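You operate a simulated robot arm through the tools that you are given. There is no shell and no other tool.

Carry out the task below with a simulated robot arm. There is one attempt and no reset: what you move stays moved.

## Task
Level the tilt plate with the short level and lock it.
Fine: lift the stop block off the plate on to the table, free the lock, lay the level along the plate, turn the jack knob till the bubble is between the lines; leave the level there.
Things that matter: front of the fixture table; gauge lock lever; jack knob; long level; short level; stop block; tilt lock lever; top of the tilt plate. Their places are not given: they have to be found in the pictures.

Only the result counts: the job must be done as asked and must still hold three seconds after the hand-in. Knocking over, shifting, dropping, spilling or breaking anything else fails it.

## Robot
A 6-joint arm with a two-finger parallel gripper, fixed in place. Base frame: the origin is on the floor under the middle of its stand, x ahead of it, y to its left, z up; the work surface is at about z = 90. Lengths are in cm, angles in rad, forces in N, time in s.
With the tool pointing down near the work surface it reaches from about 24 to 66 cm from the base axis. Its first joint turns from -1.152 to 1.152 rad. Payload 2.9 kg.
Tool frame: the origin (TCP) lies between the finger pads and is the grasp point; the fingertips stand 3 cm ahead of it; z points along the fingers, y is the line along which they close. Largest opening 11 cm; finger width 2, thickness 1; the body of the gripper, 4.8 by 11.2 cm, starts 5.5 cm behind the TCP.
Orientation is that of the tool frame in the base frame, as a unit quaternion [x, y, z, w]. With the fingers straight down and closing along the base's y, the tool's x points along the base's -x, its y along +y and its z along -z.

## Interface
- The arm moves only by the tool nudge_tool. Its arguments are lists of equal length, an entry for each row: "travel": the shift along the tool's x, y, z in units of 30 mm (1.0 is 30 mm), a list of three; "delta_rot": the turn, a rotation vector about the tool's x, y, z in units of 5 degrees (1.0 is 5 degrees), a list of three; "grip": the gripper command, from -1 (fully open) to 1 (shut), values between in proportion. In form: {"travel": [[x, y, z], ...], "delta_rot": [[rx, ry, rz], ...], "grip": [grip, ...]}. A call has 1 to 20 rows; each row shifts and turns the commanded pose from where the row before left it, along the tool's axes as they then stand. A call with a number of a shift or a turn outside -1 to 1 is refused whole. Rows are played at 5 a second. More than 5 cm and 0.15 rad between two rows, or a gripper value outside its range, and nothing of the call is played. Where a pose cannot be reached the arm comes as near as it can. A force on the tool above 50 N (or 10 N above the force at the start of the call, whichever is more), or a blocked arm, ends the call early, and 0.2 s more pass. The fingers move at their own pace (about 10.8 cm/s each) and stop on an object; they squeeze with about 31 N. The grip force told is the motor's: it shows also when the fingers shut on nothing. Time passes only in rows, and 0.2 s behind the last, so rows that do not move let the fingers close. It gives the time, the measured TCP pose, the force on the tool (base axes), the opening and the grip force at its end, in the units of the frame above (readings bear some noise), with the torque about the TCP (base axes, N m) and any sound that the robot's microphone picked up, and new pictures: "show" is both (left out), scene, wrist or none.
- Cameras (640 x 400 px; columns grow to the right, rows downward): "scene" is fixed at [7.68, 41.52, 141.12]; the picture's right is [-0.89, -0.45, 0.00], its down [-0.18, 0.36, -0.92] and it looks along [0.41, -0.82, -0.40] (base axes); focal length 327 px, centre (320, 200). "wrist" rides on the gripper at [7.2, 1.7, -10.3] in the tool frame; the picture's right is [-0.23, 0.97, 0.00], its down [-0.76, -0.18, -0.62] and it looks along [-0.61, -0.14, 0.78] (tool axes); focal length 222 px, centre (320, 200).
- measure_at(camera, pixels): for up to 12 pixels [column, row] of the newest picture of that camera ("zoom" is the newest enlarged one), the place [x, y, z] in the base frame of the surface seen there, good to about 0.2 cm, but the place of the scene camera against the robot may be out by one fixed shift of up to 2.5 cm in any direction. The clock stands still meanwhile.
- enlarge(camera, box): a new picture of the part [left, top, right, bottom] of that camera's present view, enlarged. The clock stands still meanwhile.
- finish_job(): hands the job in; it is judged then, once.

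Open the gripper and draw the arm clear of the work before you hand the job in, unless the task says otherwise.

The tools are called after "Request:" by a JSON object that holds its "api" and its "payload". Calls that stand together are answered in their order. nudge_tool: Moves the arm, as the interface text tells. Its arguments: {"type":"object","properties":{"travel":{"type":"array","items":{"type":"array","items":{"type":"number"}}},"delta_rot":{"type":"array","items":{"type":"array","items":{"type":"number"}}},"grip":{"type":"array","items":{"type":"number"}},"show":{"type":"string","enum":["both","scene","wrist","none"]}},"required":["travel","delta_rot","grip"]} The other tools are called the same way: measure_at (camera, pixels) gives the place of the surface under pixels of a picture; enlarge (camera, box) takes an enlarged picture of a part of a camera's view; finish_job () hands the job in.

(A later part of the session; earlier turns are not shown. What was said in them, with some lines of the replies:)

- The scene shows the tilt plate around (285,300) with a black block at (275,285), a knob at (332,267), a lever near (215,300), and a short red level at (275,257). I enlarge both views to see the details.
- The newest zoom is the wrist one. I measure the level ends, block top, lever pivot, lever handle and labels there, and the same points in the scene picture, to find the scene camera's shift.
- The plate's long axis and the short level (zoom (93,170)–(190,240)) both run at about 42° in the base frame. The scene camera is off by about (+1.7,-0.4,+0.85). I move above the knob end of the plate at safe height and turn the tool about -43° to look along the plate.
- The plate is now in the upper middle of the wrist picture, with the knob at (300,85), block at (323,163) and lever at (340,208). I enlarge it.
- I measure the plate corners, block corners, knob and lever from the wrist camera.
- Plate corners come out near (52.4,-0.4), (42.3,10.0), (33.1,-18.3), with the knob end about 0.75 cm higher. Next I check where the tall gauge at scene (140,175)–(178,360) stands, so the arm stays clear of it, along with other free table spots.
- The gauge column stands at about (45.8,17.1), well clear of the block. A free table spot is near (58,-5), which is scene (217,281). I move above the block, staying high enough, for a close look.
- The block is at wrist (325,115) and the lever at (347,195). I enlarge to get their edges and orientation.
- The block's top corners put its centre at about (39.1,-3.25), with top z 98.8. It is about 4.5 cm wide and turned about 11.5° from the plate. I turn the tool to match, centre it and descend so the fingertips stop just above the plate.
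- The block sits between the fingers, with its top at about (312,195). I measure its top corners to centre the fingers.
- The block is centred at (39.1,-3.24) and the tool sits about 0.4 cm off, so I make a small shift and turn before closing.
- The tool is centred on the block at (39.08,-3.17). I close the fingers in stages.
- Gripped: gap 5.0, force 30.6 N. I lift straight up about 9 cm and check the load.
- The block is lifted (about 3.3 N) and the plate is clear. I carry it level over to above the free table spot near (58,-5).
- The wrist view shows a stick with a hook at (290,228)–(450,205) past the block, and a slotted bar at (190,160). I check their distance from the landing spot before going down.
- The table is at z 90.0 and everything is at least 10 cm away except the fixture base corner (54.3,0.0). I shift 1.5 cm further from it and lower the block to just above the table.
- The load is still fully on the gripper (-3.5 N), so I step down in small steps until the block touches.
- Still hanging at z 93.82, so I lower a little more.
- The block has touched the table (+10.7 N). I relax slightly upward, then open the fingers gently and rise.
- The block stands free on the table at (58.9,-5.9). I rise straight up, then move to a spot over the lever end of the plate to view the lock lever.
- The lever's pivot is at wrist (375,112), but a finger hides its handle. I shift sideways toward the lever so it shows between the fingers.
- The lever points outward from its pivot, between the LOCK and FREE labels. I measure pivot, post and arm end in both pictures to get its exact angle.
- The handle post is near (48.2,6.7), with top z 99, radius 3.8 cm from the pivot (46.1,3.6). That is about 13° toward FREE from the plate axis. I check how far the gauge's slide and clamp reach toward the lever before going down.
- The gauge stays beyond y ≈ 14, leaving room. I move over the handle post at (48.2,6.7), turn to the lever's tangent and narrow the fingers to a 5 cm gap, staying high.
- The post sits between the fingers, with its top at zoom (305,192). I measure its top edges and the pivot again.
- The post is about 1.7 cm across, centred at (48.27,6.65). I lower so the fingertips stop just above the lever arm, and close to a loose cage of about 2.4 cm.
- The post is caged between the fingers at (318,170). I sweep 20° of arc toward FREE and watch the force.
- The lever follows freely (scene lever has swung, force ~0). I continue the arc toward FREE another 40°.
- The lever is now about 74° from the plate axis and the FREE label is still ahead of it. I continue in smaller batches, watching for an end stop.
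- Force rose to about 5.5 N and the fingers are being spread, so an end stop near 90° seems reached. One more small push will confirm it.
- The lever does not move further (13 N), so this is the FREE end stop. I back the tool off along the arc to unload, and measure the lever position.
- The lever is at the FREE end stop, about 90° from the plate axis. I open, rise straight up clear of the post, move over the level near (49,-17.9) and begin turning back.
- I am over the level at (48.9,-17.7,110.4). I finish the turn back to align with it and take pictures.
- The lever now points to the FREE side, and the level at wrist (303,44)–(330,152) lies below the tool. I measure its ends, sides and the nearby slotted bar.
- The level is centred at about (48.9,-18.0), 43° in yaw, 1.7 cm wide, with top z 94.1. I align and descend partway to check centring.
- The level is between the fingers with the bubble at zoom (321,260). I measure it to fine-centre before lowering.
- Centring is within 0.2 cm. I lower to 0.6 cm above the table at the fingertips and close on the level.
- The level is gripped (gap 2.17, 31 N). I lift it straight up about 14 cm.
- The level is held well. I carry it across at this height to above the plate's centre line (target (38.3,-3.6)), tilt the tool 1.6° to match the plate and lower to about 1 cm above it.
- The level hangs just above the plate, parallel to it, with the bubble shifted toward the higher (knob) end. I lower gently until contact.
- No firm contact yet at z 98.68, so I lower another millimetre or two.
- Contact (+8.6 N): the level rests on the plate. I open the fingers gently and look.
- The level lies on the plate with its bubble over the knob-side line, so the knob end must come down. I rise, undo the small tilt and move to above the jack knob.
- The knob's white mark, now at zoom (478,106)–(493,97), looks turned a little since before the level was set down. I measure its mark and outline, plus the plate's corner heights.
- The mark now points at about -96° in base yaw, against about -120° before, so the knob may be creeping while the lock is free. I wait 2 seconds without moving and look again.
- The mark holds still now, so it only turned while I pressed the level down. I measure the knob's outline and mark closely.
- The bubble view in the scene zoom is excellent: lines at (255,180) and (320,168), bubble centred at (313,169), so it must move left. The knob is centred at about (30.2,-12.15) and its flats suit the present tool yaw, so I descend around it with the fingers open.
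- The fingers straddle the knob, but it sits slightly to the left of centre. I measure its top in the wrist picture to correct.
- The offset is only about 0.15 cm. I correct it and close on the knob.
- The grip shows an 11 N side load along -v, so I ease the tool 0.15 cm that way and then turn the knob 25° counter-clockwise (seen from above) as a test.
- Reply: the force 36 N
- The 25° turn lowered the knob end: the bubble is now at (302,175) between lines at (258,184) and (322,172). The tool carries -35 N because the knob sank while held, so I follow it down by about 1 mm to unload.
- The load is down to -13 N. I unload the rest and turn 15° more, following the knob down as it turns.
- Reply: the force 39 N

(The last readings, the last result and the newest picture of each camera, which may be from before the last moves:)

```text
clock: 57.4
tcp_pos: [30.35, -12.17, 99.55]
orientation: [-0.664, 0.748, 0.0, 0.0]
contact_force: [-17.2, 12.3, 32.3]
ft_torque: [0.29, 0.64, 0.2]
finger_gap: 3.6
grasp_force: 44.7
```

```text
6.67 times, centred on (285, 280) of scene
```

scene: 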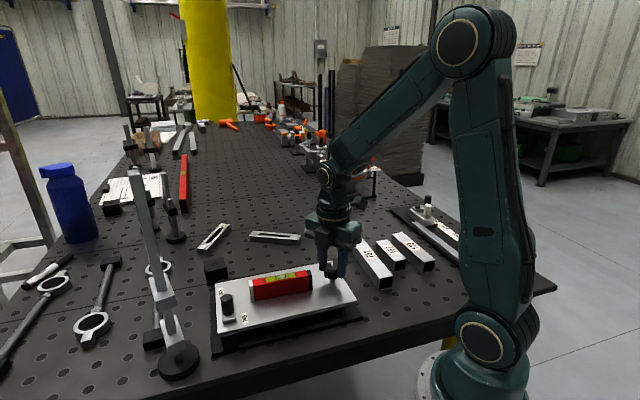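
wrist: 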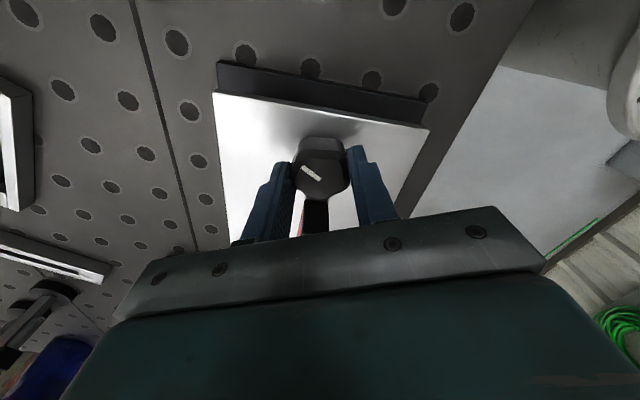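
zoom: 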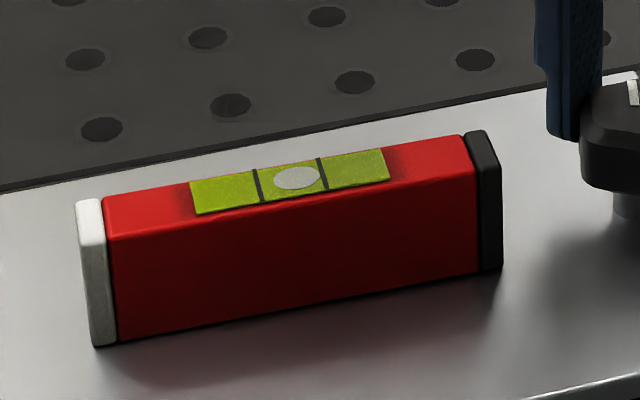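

Now the tool pushes down (+32 N) and sideways, though the bubble (296,178) has come closer to the middle (290). I relieve the push by raising slightly, then open the fingers to see the free state.

Request:
{"api": "nudge_tool", "payload": {"travel": [[0, 0, -0.03], [0, 0, -0.025], [0, 0, 0], [0, 0, 0], [0, 0, 0], [0, 0, 0]], "delta_rot": [[0, 0, 0], [0, 0, 0], [0, 0, 0], [0, 0, 0], [0, 0, 0], [0, 0, 0]], "grip": [0.5, 0.5, 0.3, 0.1, -0.1, -0.1]}}

Request:
{"api": "enlarge", "payload": {"camera": "scene", "box": [240, 250, 330, 310]}}

Request:
{"api": "enlarge", "payload": {"camera": "wrist", "box": [200, 80, 440, 240]}}

```text
clock: 58.8
tcp_pos: [30.33, -12.13, 99.73]
orientation: [-0.663, 0.749, 0.0, 0.0]
contact_force: [-0.4, -0.4, -0.4]
ft_torque: [0.02, -0.03, 0.0]
finger_gap: 6.04
grasp_force: 0.1
```

scene: 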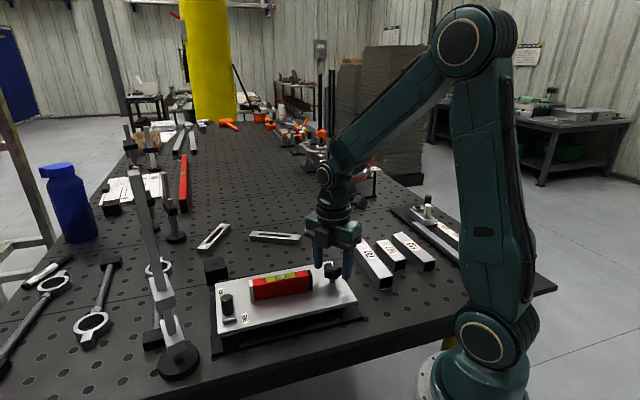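
wrist: 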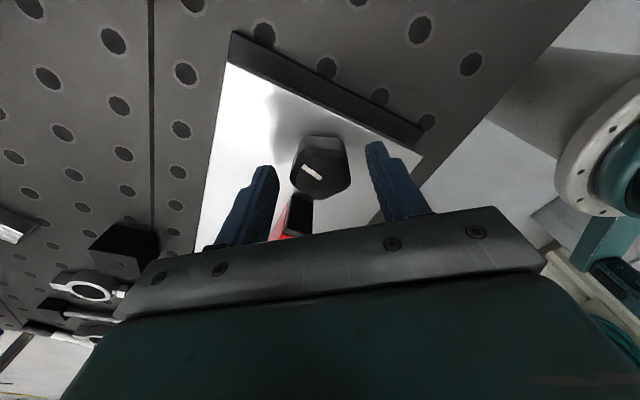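

```text
6.67 times, centred on (285, 280) of scene
```

zoom: 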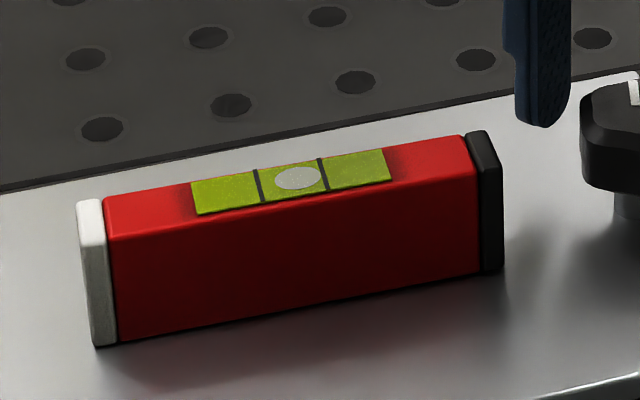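

```text
2.50 times, centred on (320, 160) of wrist
```

zoom: 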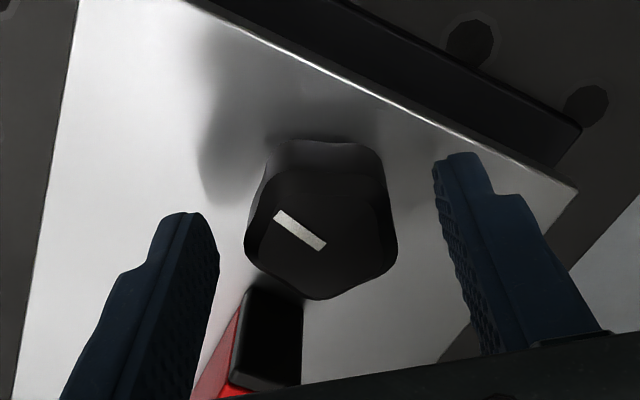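

With the knob free the bubble sits at (297,178) against a midpoint of about 290, nearly centred. I enlarge the vial more for a precise reading.

Request:
{"api": "enlarge", "payload": {"camera": "scene", "box": [264, 265, 304, 290]}}

```text
16.00 times, centred on (284, 278) of scene
```

zoom: 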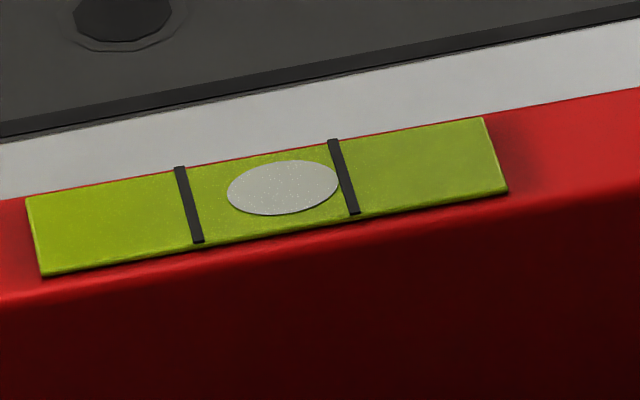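

At this zoom the bubble (283,187) is about 16 px to the right of the midpoint (267,191), and the turn rate is roughly 1.1 px per degree. I re-grip the knob and turn about 15° more.

Request:
{"api": "nudge_tool", "payload": {"travel": [[0, 0, 0], [0, 0, 0], [0, 0, 0], [0, 0, 0], [0, 0, 0.006], [0, 0, 0.006], [0, 0, 0.006], [0, 0, 0]], "delta_rot": [[0, 0, 0], [0, 0, 0], [0, 0, 0], [0, 0, 0], [0, 0, -1], [0, 0, -1], [0, 0, -1], [0, 0, 0]], "grip": [0.15, 0.3, 0.5, 0.5, 0.5, 0.5, 0.5, 0.5], "show": "scene"}}

Request:
{"api": "enlarge", "payload": {"camera": "scene", "box": [264, 265, 304, 290]}}

```text
clock: 60.6
tcp_pos: [30.3, -11.99, 99.66]
orientation: [0.755, -0.656, -0.002, 0.001]
contact_force: [-11.5, -3.8, -11.1]
ft_torque: [0.11, -0.05, -0.04]
finger_gap: 3.6
grasp_force: 45.1
```

scene: 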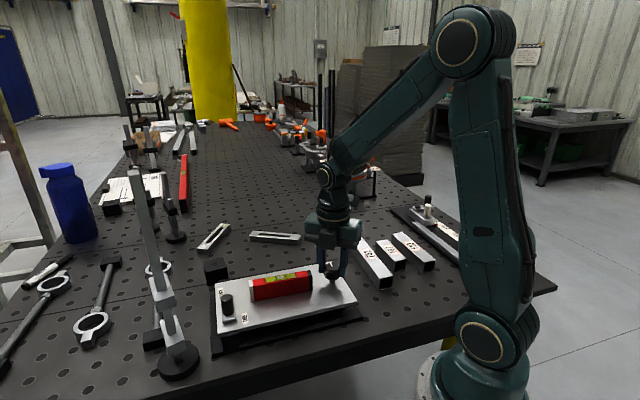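

```text
16.00 times, centred on (284, 278) of scene
```

zoom: 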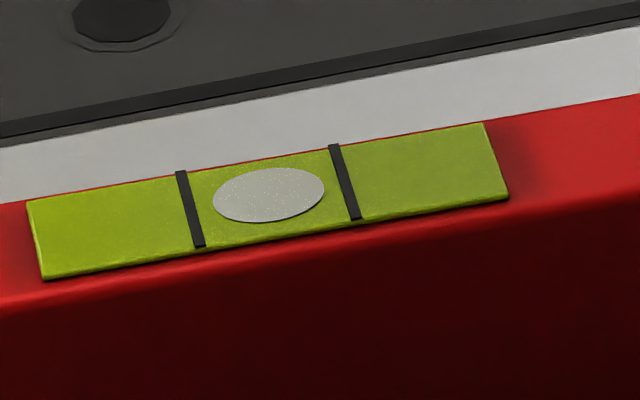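

The bubble (268,195) is now centred between the lines (190,209) and (345,182). I open the fingers gently and check that it stays.

Request:
{"api": "nudge_tool", "payload": {"travel": [[0, 0, 0.01], [0, 0, 0], [0, 0, 0], [0, 0, 0], [0, 0, 0], [0, 0, 0]], "delta_rot": [[0, 0, 0], [0, 0, 0], [0, 0, 0], [0, 0, 0], [0, 0, 0], [0, 0, 0]], "grip": [0.5, 0.3, 0.1, -0.1, -0.1, -0.1]}}

Request:
{"api": "enlarge", "payload": {"camera": "scene", "box": [264, 265, 304, 290]}}

```text
clock: 62.0
tcp_pos: [30.35, -12.21, 99.59]
orientation: [0.755, -0.656, -0.001, 0.0]
contact_force: [0.3, 0.1, 0.3]
ft_torque: [0.02, 0.04, -0.02]
finger_gap: 6.07
grasp_force: 0.1
```

scene: 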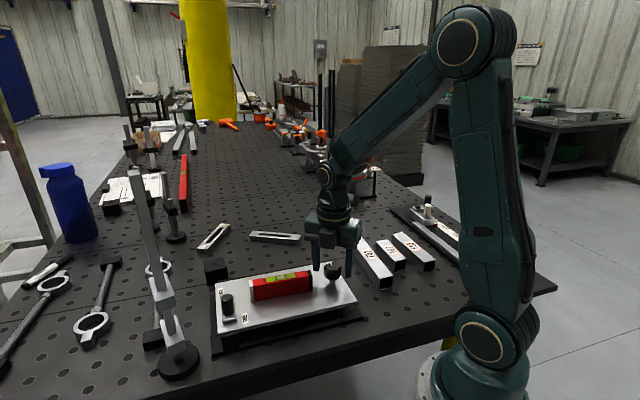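
wrist: 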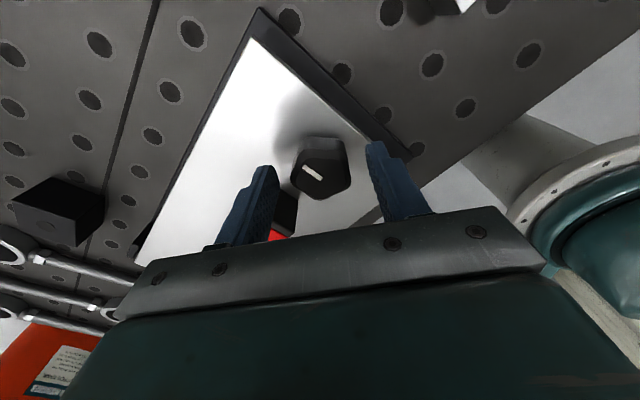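

```text
16.00 times, centred on (284, 278) of scene
```

zoom: 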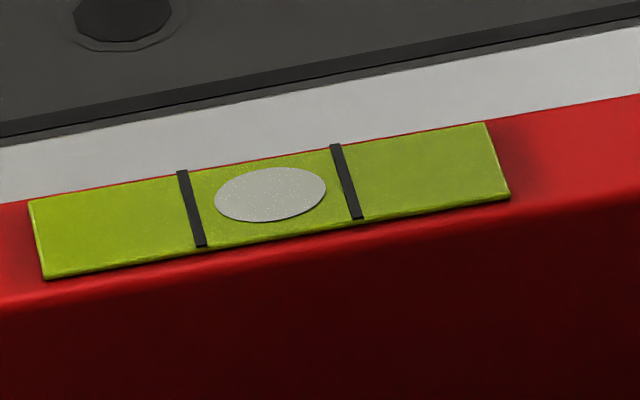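

The bubble stays centred (270,195 against a midpoint of 268,195) with the knob released. I rise straight off the knob, turn and cross over to above the lever handle at (43.5,6.3).

Request:
{"api": "nudge_tool", "payload": {"travel": [[0, 0, -0.4], [0, 0, -0.8], [0, 0, -0.9], [0, 0, -0.9], [0, 0, 0], [0, 0, 0], [0, 0, 0], [0, 0, 0], [0, 0, 0], [0, 0, 0], [0, 0, 0], [-0.187, -0.93, 0], [-0.187, -0.93, 0], [-0.187, -0.93, 0], [-0.187, -0.93, 0], [-0.187, -0.93, 0], [-0.187, -0.93, 0], [-0.187, -0.93, 0], [-0.187, -0.93, 0], [0, 0, 0]], "delta_rot": [[0, 0, 0], [0, 0, 0], [0, 0, 0], [0, 0, 0], [0, 0, -1], [0, 0, -1], [0, 0, -1], [0, 0, -1], [0, 0, -1], [0, 0, -1], [0, 0, -1], [0, 0, 0], [0, 0, 0], [0, 0, 0], [0, 0, 0], [0, 0, 0], [0, 0, 0], [0, 0, 0], [0, 0, 0], [0, 0, 0]], "grip": [-0.1, -0.1, -0.1, -0.1, 0, 0.1, 0.1, 0.1, 0.1, 0.1, 0.1, 0.1, 0.1, 0.1, 0.1, 0.1, 0.1, 0.1, 0.1, 0.1]}}

Request:
{"api": "enlarge", "payload": {"camera": "wrist", "box": [200, 40, 440, 240]}}

Request:
{"api": "enlarge", "payload": {"camera": "scene", "box": [264, 265, 304, 290]}}

```text
clock: 66.2
tcp_pos: [43.49, 6.36, 108.49]
orientation: [0.917, -0.399, 0.001, 0.001]
contact_force: [-0.1, -0.5, 0.0]
ft_torque: [-0.02, -0.01, -0.04]
finger_gap: 4.95
grasp_force: 0.1
```

scene: 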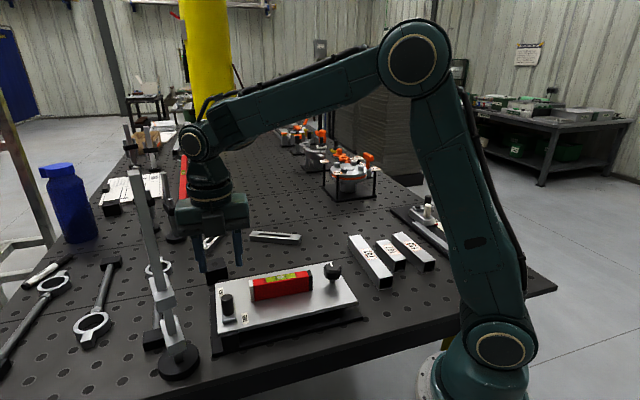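
wrist: 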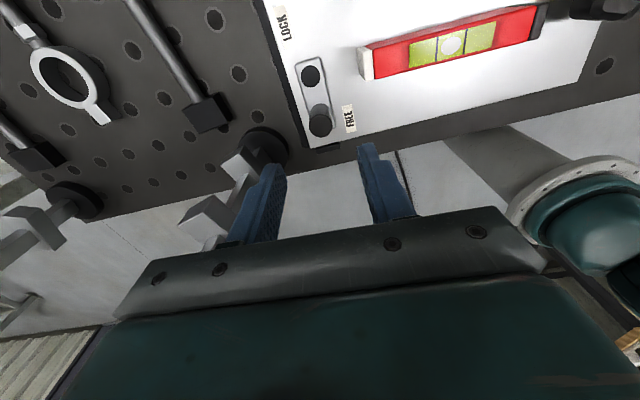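

```text
2.00 times, centred on (320, 140) of wrist
```

zoom: 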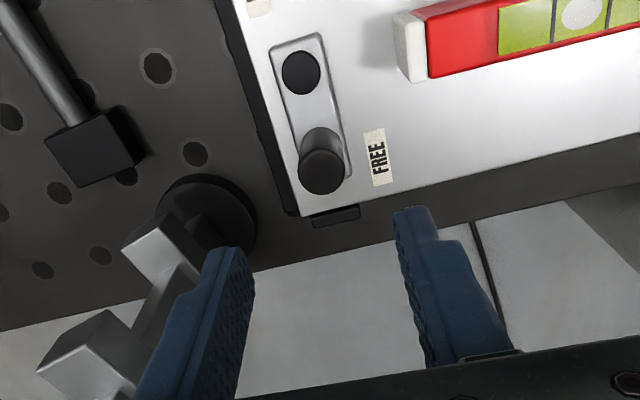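

```text
16.00 times, centred on (284, 278) of scene
```

zoom: 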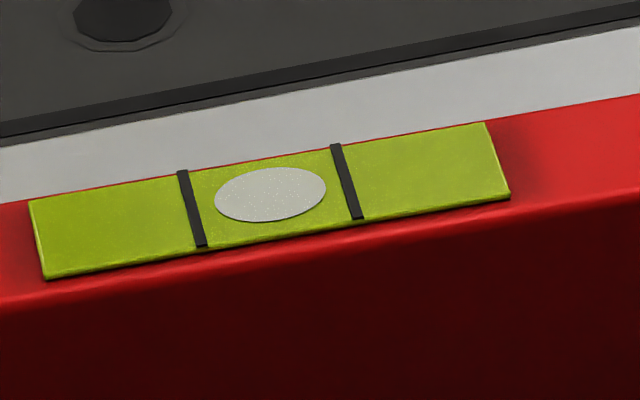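

The bubble is unchanged and the tool is over the lever. I measure the post top and the level's near end before lowering.

Request:
{"api": "measure_at", "payload": {"camera": "wrist", "pixels": [[321, 125], [310, 125], [331, 124], [310, 76], [366, 66], [371, 78], [362, 50], [452, 42]]}}

```text
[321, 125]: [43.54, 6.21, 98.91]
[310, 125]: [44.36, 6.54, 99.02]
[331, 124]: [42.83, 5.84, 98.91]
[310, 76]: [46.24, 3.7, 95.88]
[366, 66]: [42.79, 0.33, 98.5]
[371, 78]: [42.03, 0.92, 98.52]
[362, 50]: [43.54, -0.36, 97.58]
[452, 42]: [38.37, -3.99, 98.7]
```

The post is at (43.54,6.2), under the tool. I narrow the fingers, lower to z ≈ 99.5 and cage the post.

Request:
{"api": "nudge_tool", "payload": {"travel": [[0.04, 0.02, 0], [0, 0, 0.8], [0, 0, 0.8], [0, 0, 0.8], [0, 0, 0.58], [0, 0, 0], [0, 0, 0], [0, 0, 0]], "delta_rot": [[0, 0, 0], [0, 0, 0], [0, 0, 0], [0, 0, 0], [0, 0, 0], [0, 0, 0], [0, 0, 0], [0, 0, 0]], "grip": [0.345, 0.345, 0.345, 0.345, 0.345, 0.345, 0.56, 0.56]}}

Request:
{"api": "enlarge", "payload": {"camera": "scene", "box": [190, 250, 310, 340]}}

```text
clock: 68.0
tcp_pos: [43.52, 6.11, 99.59]
orientation: [0.917, -0.399, 0.0, 0.0]
contact_force: [0.2, 0.6, -0.8]
ft_torque: [0.02, -0.02, 0.02]
finger_gap: 2.44
grasp_force: 0.7
```

scene: 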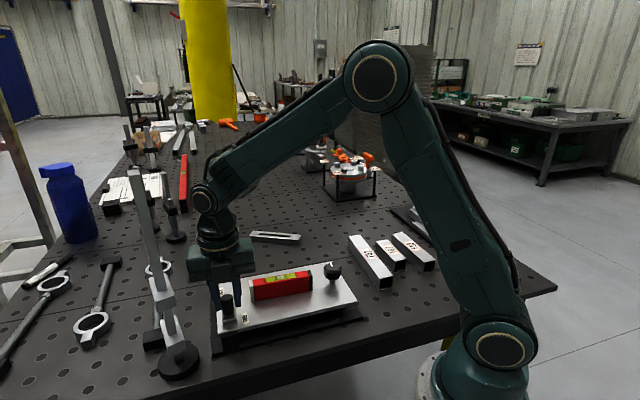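
wrist: 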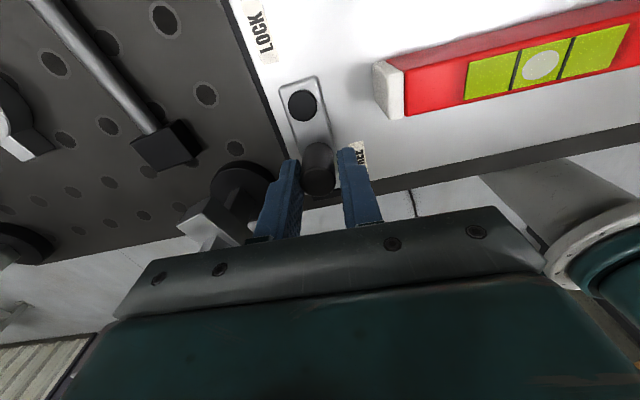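

```text
4.44 times, centred on (250, 295) of scene
```

zoom: 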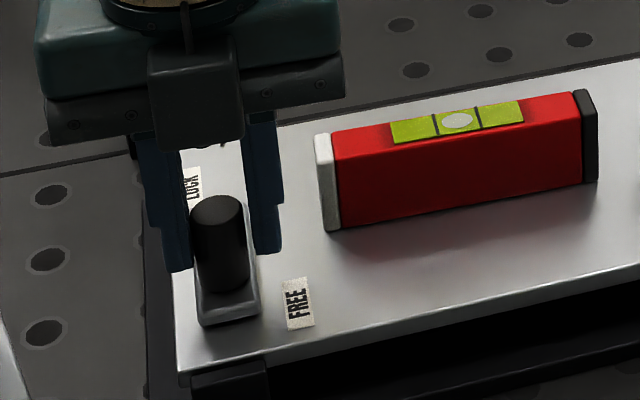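

The post is caged. I swing the lever back along the arc by 70° toward LOCK and check force and bubble.

Request:
{"api": "nudge_tool", "payload": {"travel": [[0.005, -0.11, 0], [0.005, -0.11, 0], [0.005, -0.11, 0], [0.005, -0.11, 0], [0.005, -0.11, 0], [0.005, -0.11, 0], [0.005, -0.11, 0], [0.005, -0.11, 0], [0.005, -0.11, 0], [0.005, -0.11, 0], [0.005, -0.11, 0], [0.005, -0.11, 0], [0.005, -0.11, 0], [0.005, -0.11, 0], [0, 0, 0]], "delta_rot": [[0, 0, 1], [0, 0, 1], [0, 0, 1], [0, 0, 1], [0, 0, 1], [0, 0, 1], [0, 0, 1], [0, 0, 1], [0, 0, 1], [0, 0, 1], [0, 0, 1], [0, 0, 1], [0, 0, 1], [0, 0, 1], [0, 0, 0]], "grip": [0.56, 0.56, 0.56, 0.56, 0.56, 0.56, 0.56, 0.56, 0.56, 0.56, 0.56, 0.56, 0.56, 0.56, 0.56]}}

Request:
{"api": "enlarge", "payload": {"camera": "scene", "box": [190, 250, 310, 340]}}

Request:
{"api": "enlarge", "payload": {"camera": "wrist", "box": [200, 40, 440, 240]}}

```text
clock: 71.2
tcp_pos: [47.82, 6.86, 99.63]
orientation: [-0.522, 0.853, 0.001, 0.0]
contact_force: [0.0, 0.3, -0.3]
ft_torque: [0.0, 0.02, -0.02]
finger_gap: 2.44
grasp_force: 0.4
```

scene: 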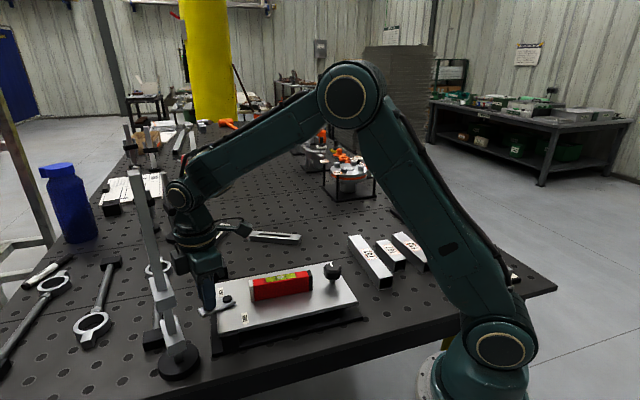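
wrist: 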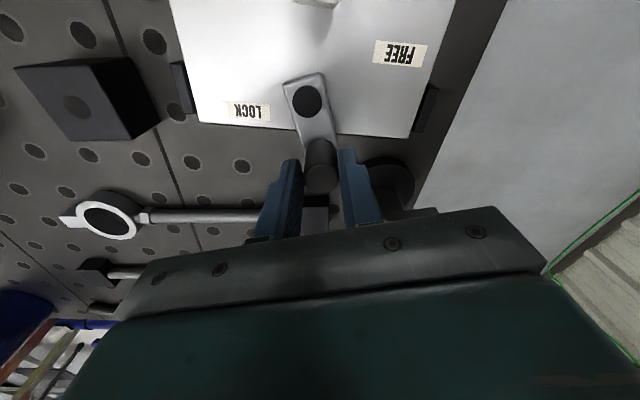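

```text
4.44 times, centred on (250, 295) of scene
```

zoom: 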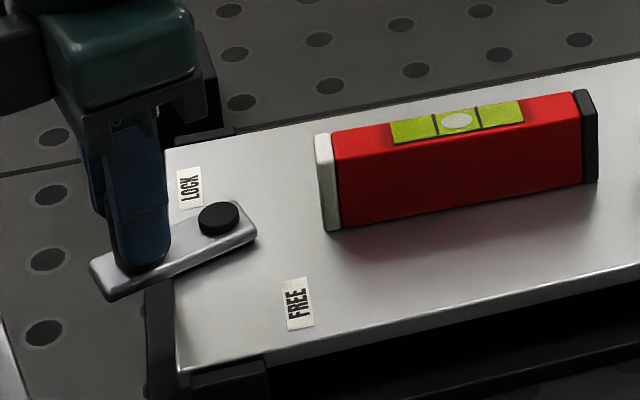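

```text
2.00 times, centred on (320, 140) of wrist
```

zoom: 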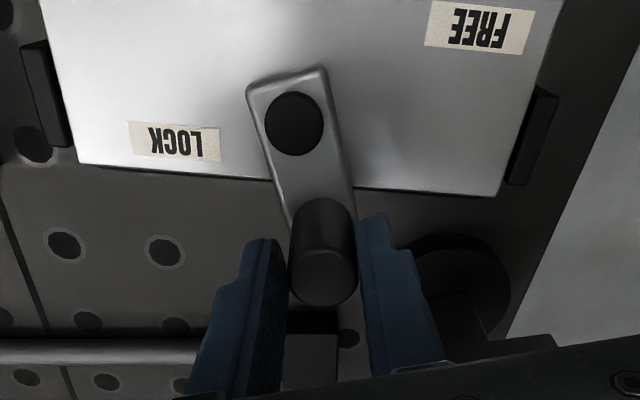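

The lever is back near its starting angle with almost no force and the bubble is unchanged. I continue 15° at a time toward LOCK to find the stop.

Request:
{"api": "nudge_tool", "payload": {"travel": [[0.005, -0.11, 0], [0.005, -0.11, 0], [0.005, -0.11, 0], [0, 0, 0]], "delta_rot": [[0, 0, 1], [0, 0, 1], [0, 0, 1], [0, 0, 0]], "grip": [0.56, 0.56, 0.56, 0.56]}}

Request:
{"api": "enlarge", "payload": {"camera": "wrist", "box": [200, 40, 440, 240]}}

```text
clock: 72.2
tcp_pos: [48.6, 6.39, 99.52]
orientation: [-0.407, 0.913, 0.001, -0.002]
contact_force: [-13.0, 5.7, -0.2]
ft_torque: [0.03, 0.3, 0.05]
finger_gap: 3.1
grasp_force: 6.6
```

scene: 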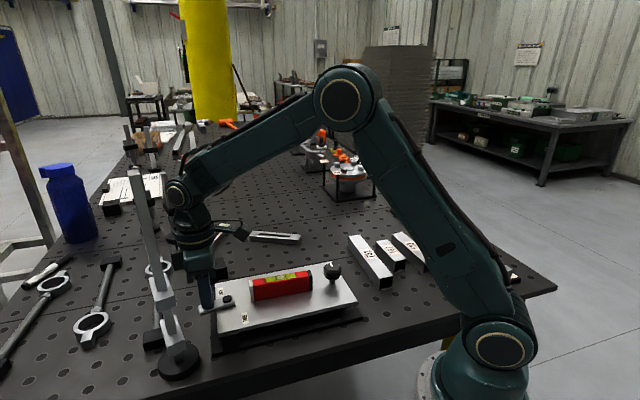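
wrist: 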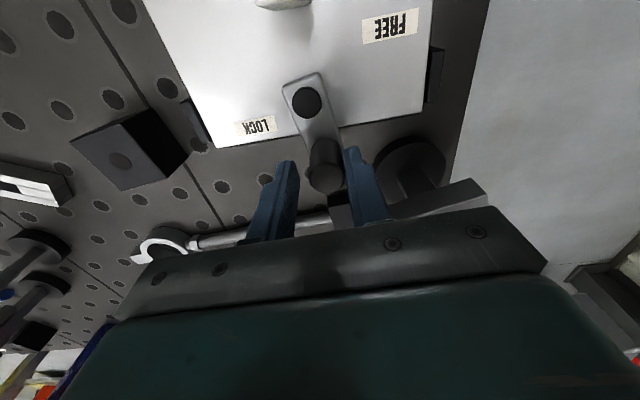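

```text
2.00 times, centred on (320, 140) of wrist
```

zoom: 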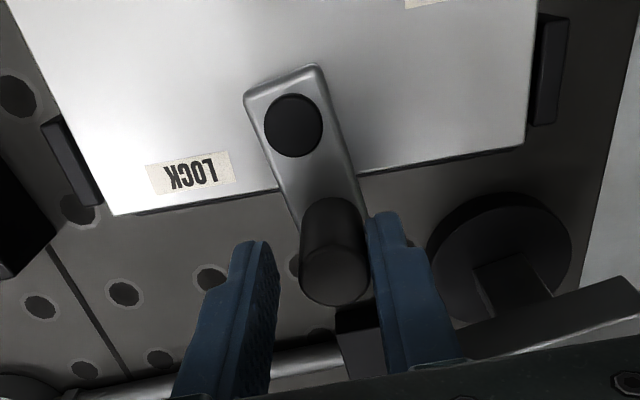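

Force rose to 14 N and the lever stands as at the start, so this is the LOCK end stop. I back the finger off, open slightly and measure the post.

Request:
{"api": "nudge_tool", "payload": {"travel": [[0, 0.08, 0], [0, 0.06, 0], [0, 0, 0]], "delta_rot": [[0, 0, 0], [0, 0, 0], [0, 0, 0]], "grip": [0.5, 0.35, 0.35]}}

Request:
{"api": "enlarge", "payload": {"camera": "wrist", "box": [200, 40, 440, 240]}}

Request:
{"api": "enlarge", "payload": {"camera": "scene", "box": [264, 265, 304, 290]}}

```text
clock: 73.0
tcp_pos: [48.35, 6.72, 99.76]
orientation: [-0.407, 0.913, 0.001, 0.002]
contact_force: [0.2, 0.7, 0.4]
ft_torque: [0.04, 0.01, 0.0]
finger_gap: 3.59
grasp_force: 0.1
```

scene: 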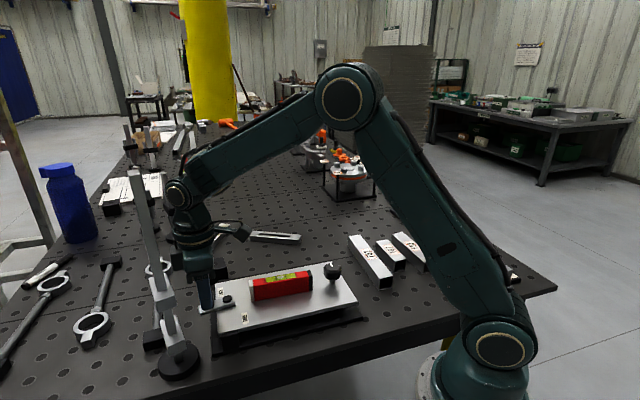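
wrist: 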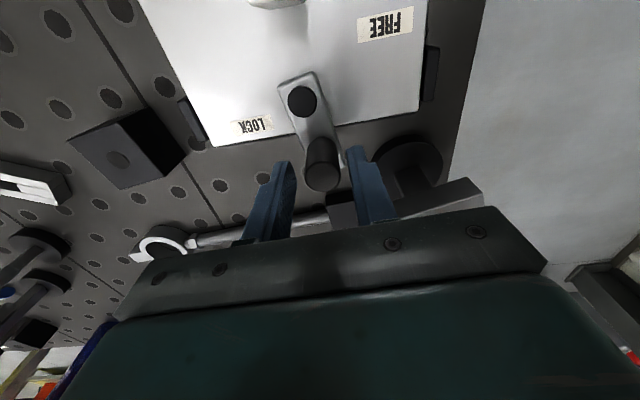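

```text
2.00 times, centred on (320, 140) of wrist
```

zoom: 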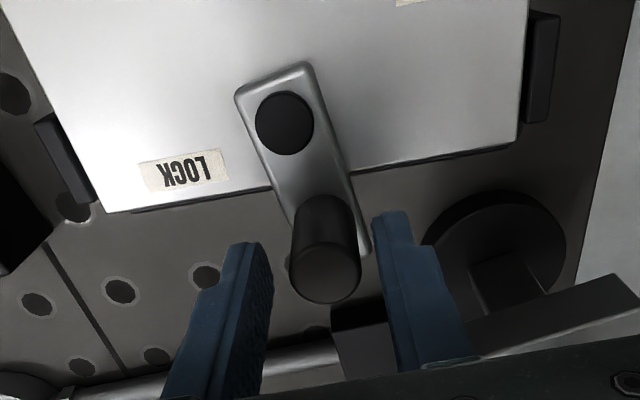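

```text
16.00 times, centred on (284, 278) of scene
```

zoom: 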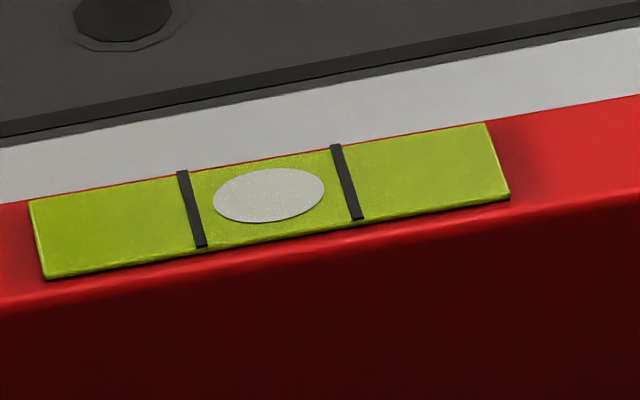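

The bubble remains centred at (268,195). I measure the post against its first position (48.27,6.62).

Request:
{"api": "measure_at", "payload": {"camera": "wrist", "pixels": [[323, 177], [306, 177], [340, 176], [302, 101]]}}

```text
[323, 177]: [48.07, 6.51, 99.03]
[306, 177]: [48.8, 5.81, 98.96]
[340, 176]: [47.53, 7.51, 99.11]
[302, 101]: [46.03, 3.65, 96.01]
```

The post is back at its original LOCK position (48.15,6.6). I rise straight up and draw the arm away to the clear start area with the gripper open.

Request:
{"api": "nudge_tool", "payload": {"travel": [[0, 0, -0.4], [0, 0, -0.8], [0, 0, -1], [0, 0, -1], [0, 0, -1], [0, 0, -1], [0, 0, -1], [0, -0.95, 0], [0, -0.95, 0], [0, -0.95, 0], [0, -0.95, 0], [0, -0.95, 0], [0, -0.95, 0], [0, -0.95, 0], [0, -0.95, 0], [0, 0, 0]], "delta_rot": [[0, 0, 0], [0, 0, 0], [0, 0, 0], [0, 0, 0], [0, 0, 0], [0, 0, 0], [0, 0, 0], [0, 0, 0], [0, 0, 0], [0, 0, 0], [0, 0, 0], [0, 0, 0], [0, 0, 0], [0, 0, 0], [0, 0, 0], [0, 0, 0]], "grip": [0.35, 0.35, 0.35, 0.2, 0, -0.3, -0.6, -1, -1, -1, -1, -1, -1, -1, -1, -1]}}

Request:
{"api": "enlarge", "payload": {"camera": "scene", "box": [264, 265, 304, 290]}}

Request:
{"api": "enlarge", "payload": {"camera": "scene", "box": [190, 230, 370, 360]}}

```text
clock: 76.4
tcp_pos: [60.5, -7.03, 116.52]
orientation: [-0.406, 0.914, -0.001, 0.0]
contact_force: [0.1, -0.8, 0.4]
ft_torque: [0.0, 0.0, -0.01]
finger_gap: 11.01
grasp_force: 0.0
out of reach, approached as far as the arm can: row 13, 14, 15
```

scene: 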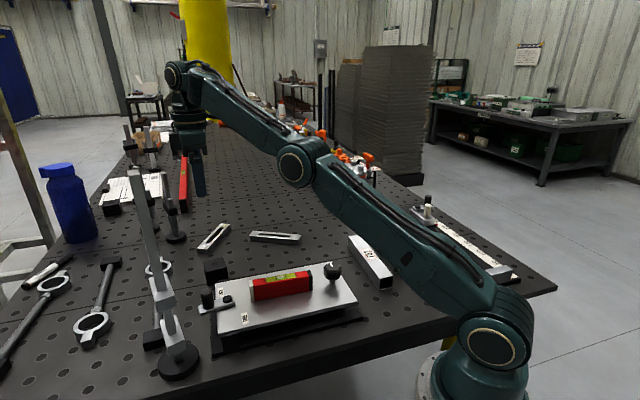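
wrist: 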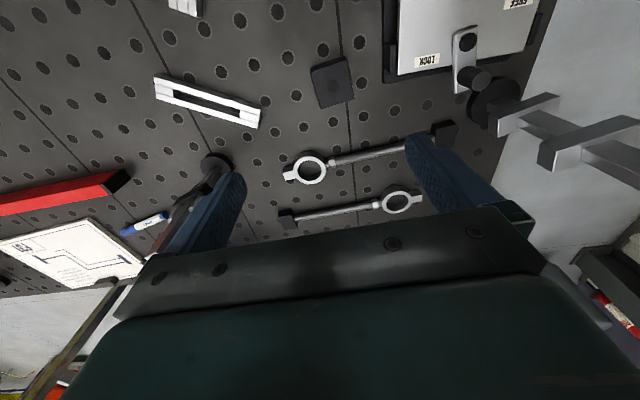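

```text
16.00 times, centred on (284, 278) of scene
```

zoom: 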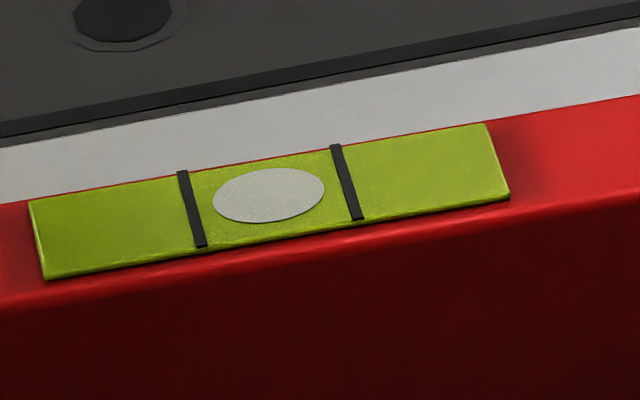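

```text
3.08 times, centred on (280, 295) of scene
```

zoom: 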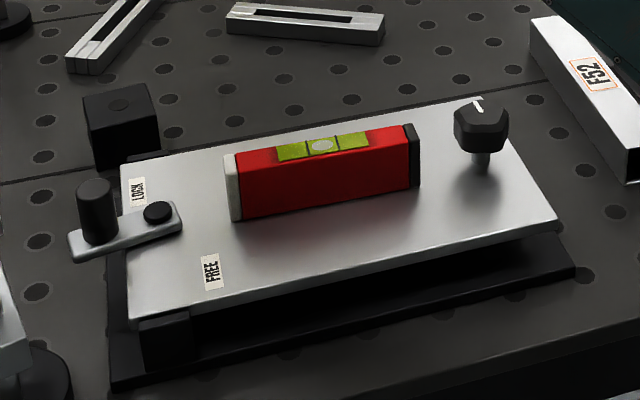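

The bubble is centred, the lever is at LOCK, and the level and block are in place. The arm is stretched far out, so I bring it back to a compact pose high above the clear area and confirm nothing else moved.

Request:
{"api": "nudge_tool", "payload": {"travel": [[0.94, 0.585, 0], [0.94, 0.585, 0], [0.94, 0.585, 0], [0.94, 0.585, 0], [0.94, 0.585, 0], [0.94, 0.585, 0], [0.94, 0.585, 0], [0, 0, 0], [0, 0, 0]], "delta_rot": [[0, 0, 0], [0, 0, 0], [0, 0, 0], [0, 0, 0], [0, 0, 0], [0, 0, 0], [0, 0, 0], [0, 0, 0], [0, 0, 0]], "grip": [-1, -1, -1, -1, -1, -1, -1, -1, -1]}}

Request:
{"api": "enlarge", "payload": {"camera": "scene", "box": [264, 265, 304, 290]}}

Request:
{"api": "enlarge", "payload": {"camera": "scene", "box": [180, 210, 460, 370]}}

```text
clock: 78.4
tcp_pos: [37.62, -13.51, 116.4]
orientation: [-0.407, 0.914, 0.0, 0.0]
contact_force: [0.2, 0.3, -0.9]
ft_torque: [-0.02, 0.02, 0.0]
finger_gap: 10.99
grasp_force: 0.1
```

scene: 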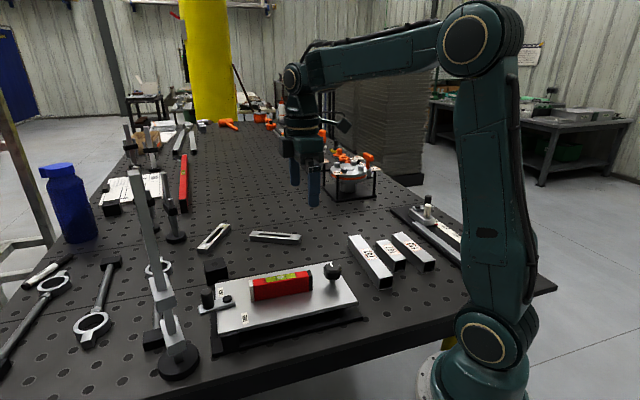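
wrist: 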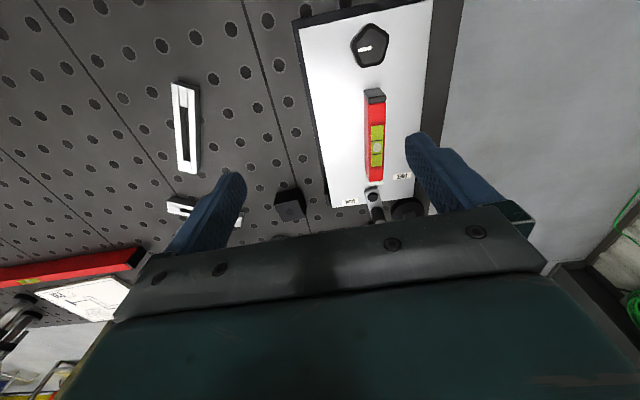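

```text
16.00 times, centred on (284, 278) of scene
```

zoom: 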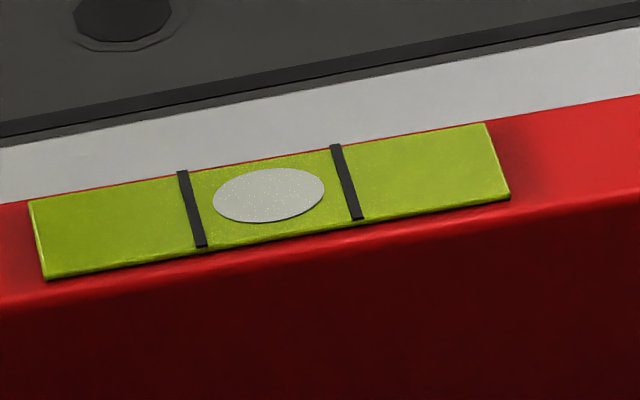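

```text
2.29 times, centred on (320, 290) of scene
```

zoom: 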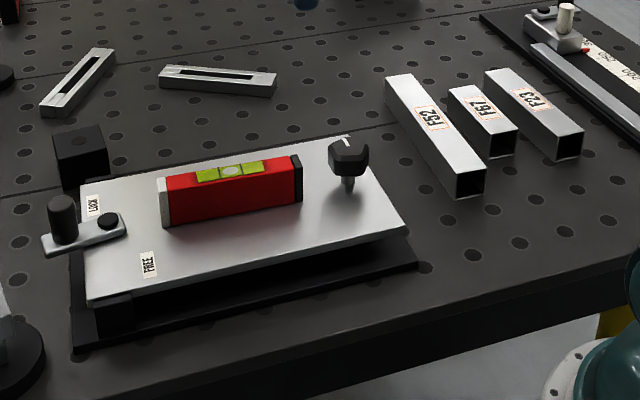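

The bubble is still centred between the lines, the lever is at LOCK, and the stop block stands on the table. The bars and both gauges are where they were, and the arm is clear with the gripper open, so I hand the job in.

Request:
{"api": "finish_job", "payload": {}}

```text
The job is handed in.
```

The tilt plate is levelled and locked, and the short level is still lying along it. I've handed the job in, but no verdict came back.

- **Stop block:** I lifted it off the plate and stood it on the table near (58.9, -5.9), beyond the lock end of the plate.
- **Lock:** I swung the lever to the FREE end stop and adjusted the plate. I then swung the lever back to the LOCK end stop, where it started.
- **Level:** I turned the jack knob about 55° counter-clockwise, seen from above, which lowered the knob end. The bubble is centred between the lines, and it didn't move when I released the knob, locked the lever or drew the arm away.
- **Surroundings:** In the last pictures, everything else on the table looks to be where it was. The arm is clear and the gripper is open.

While the lock was free, setting the level down turned the knob slightly, by about 25°. The final adjustment came after that.
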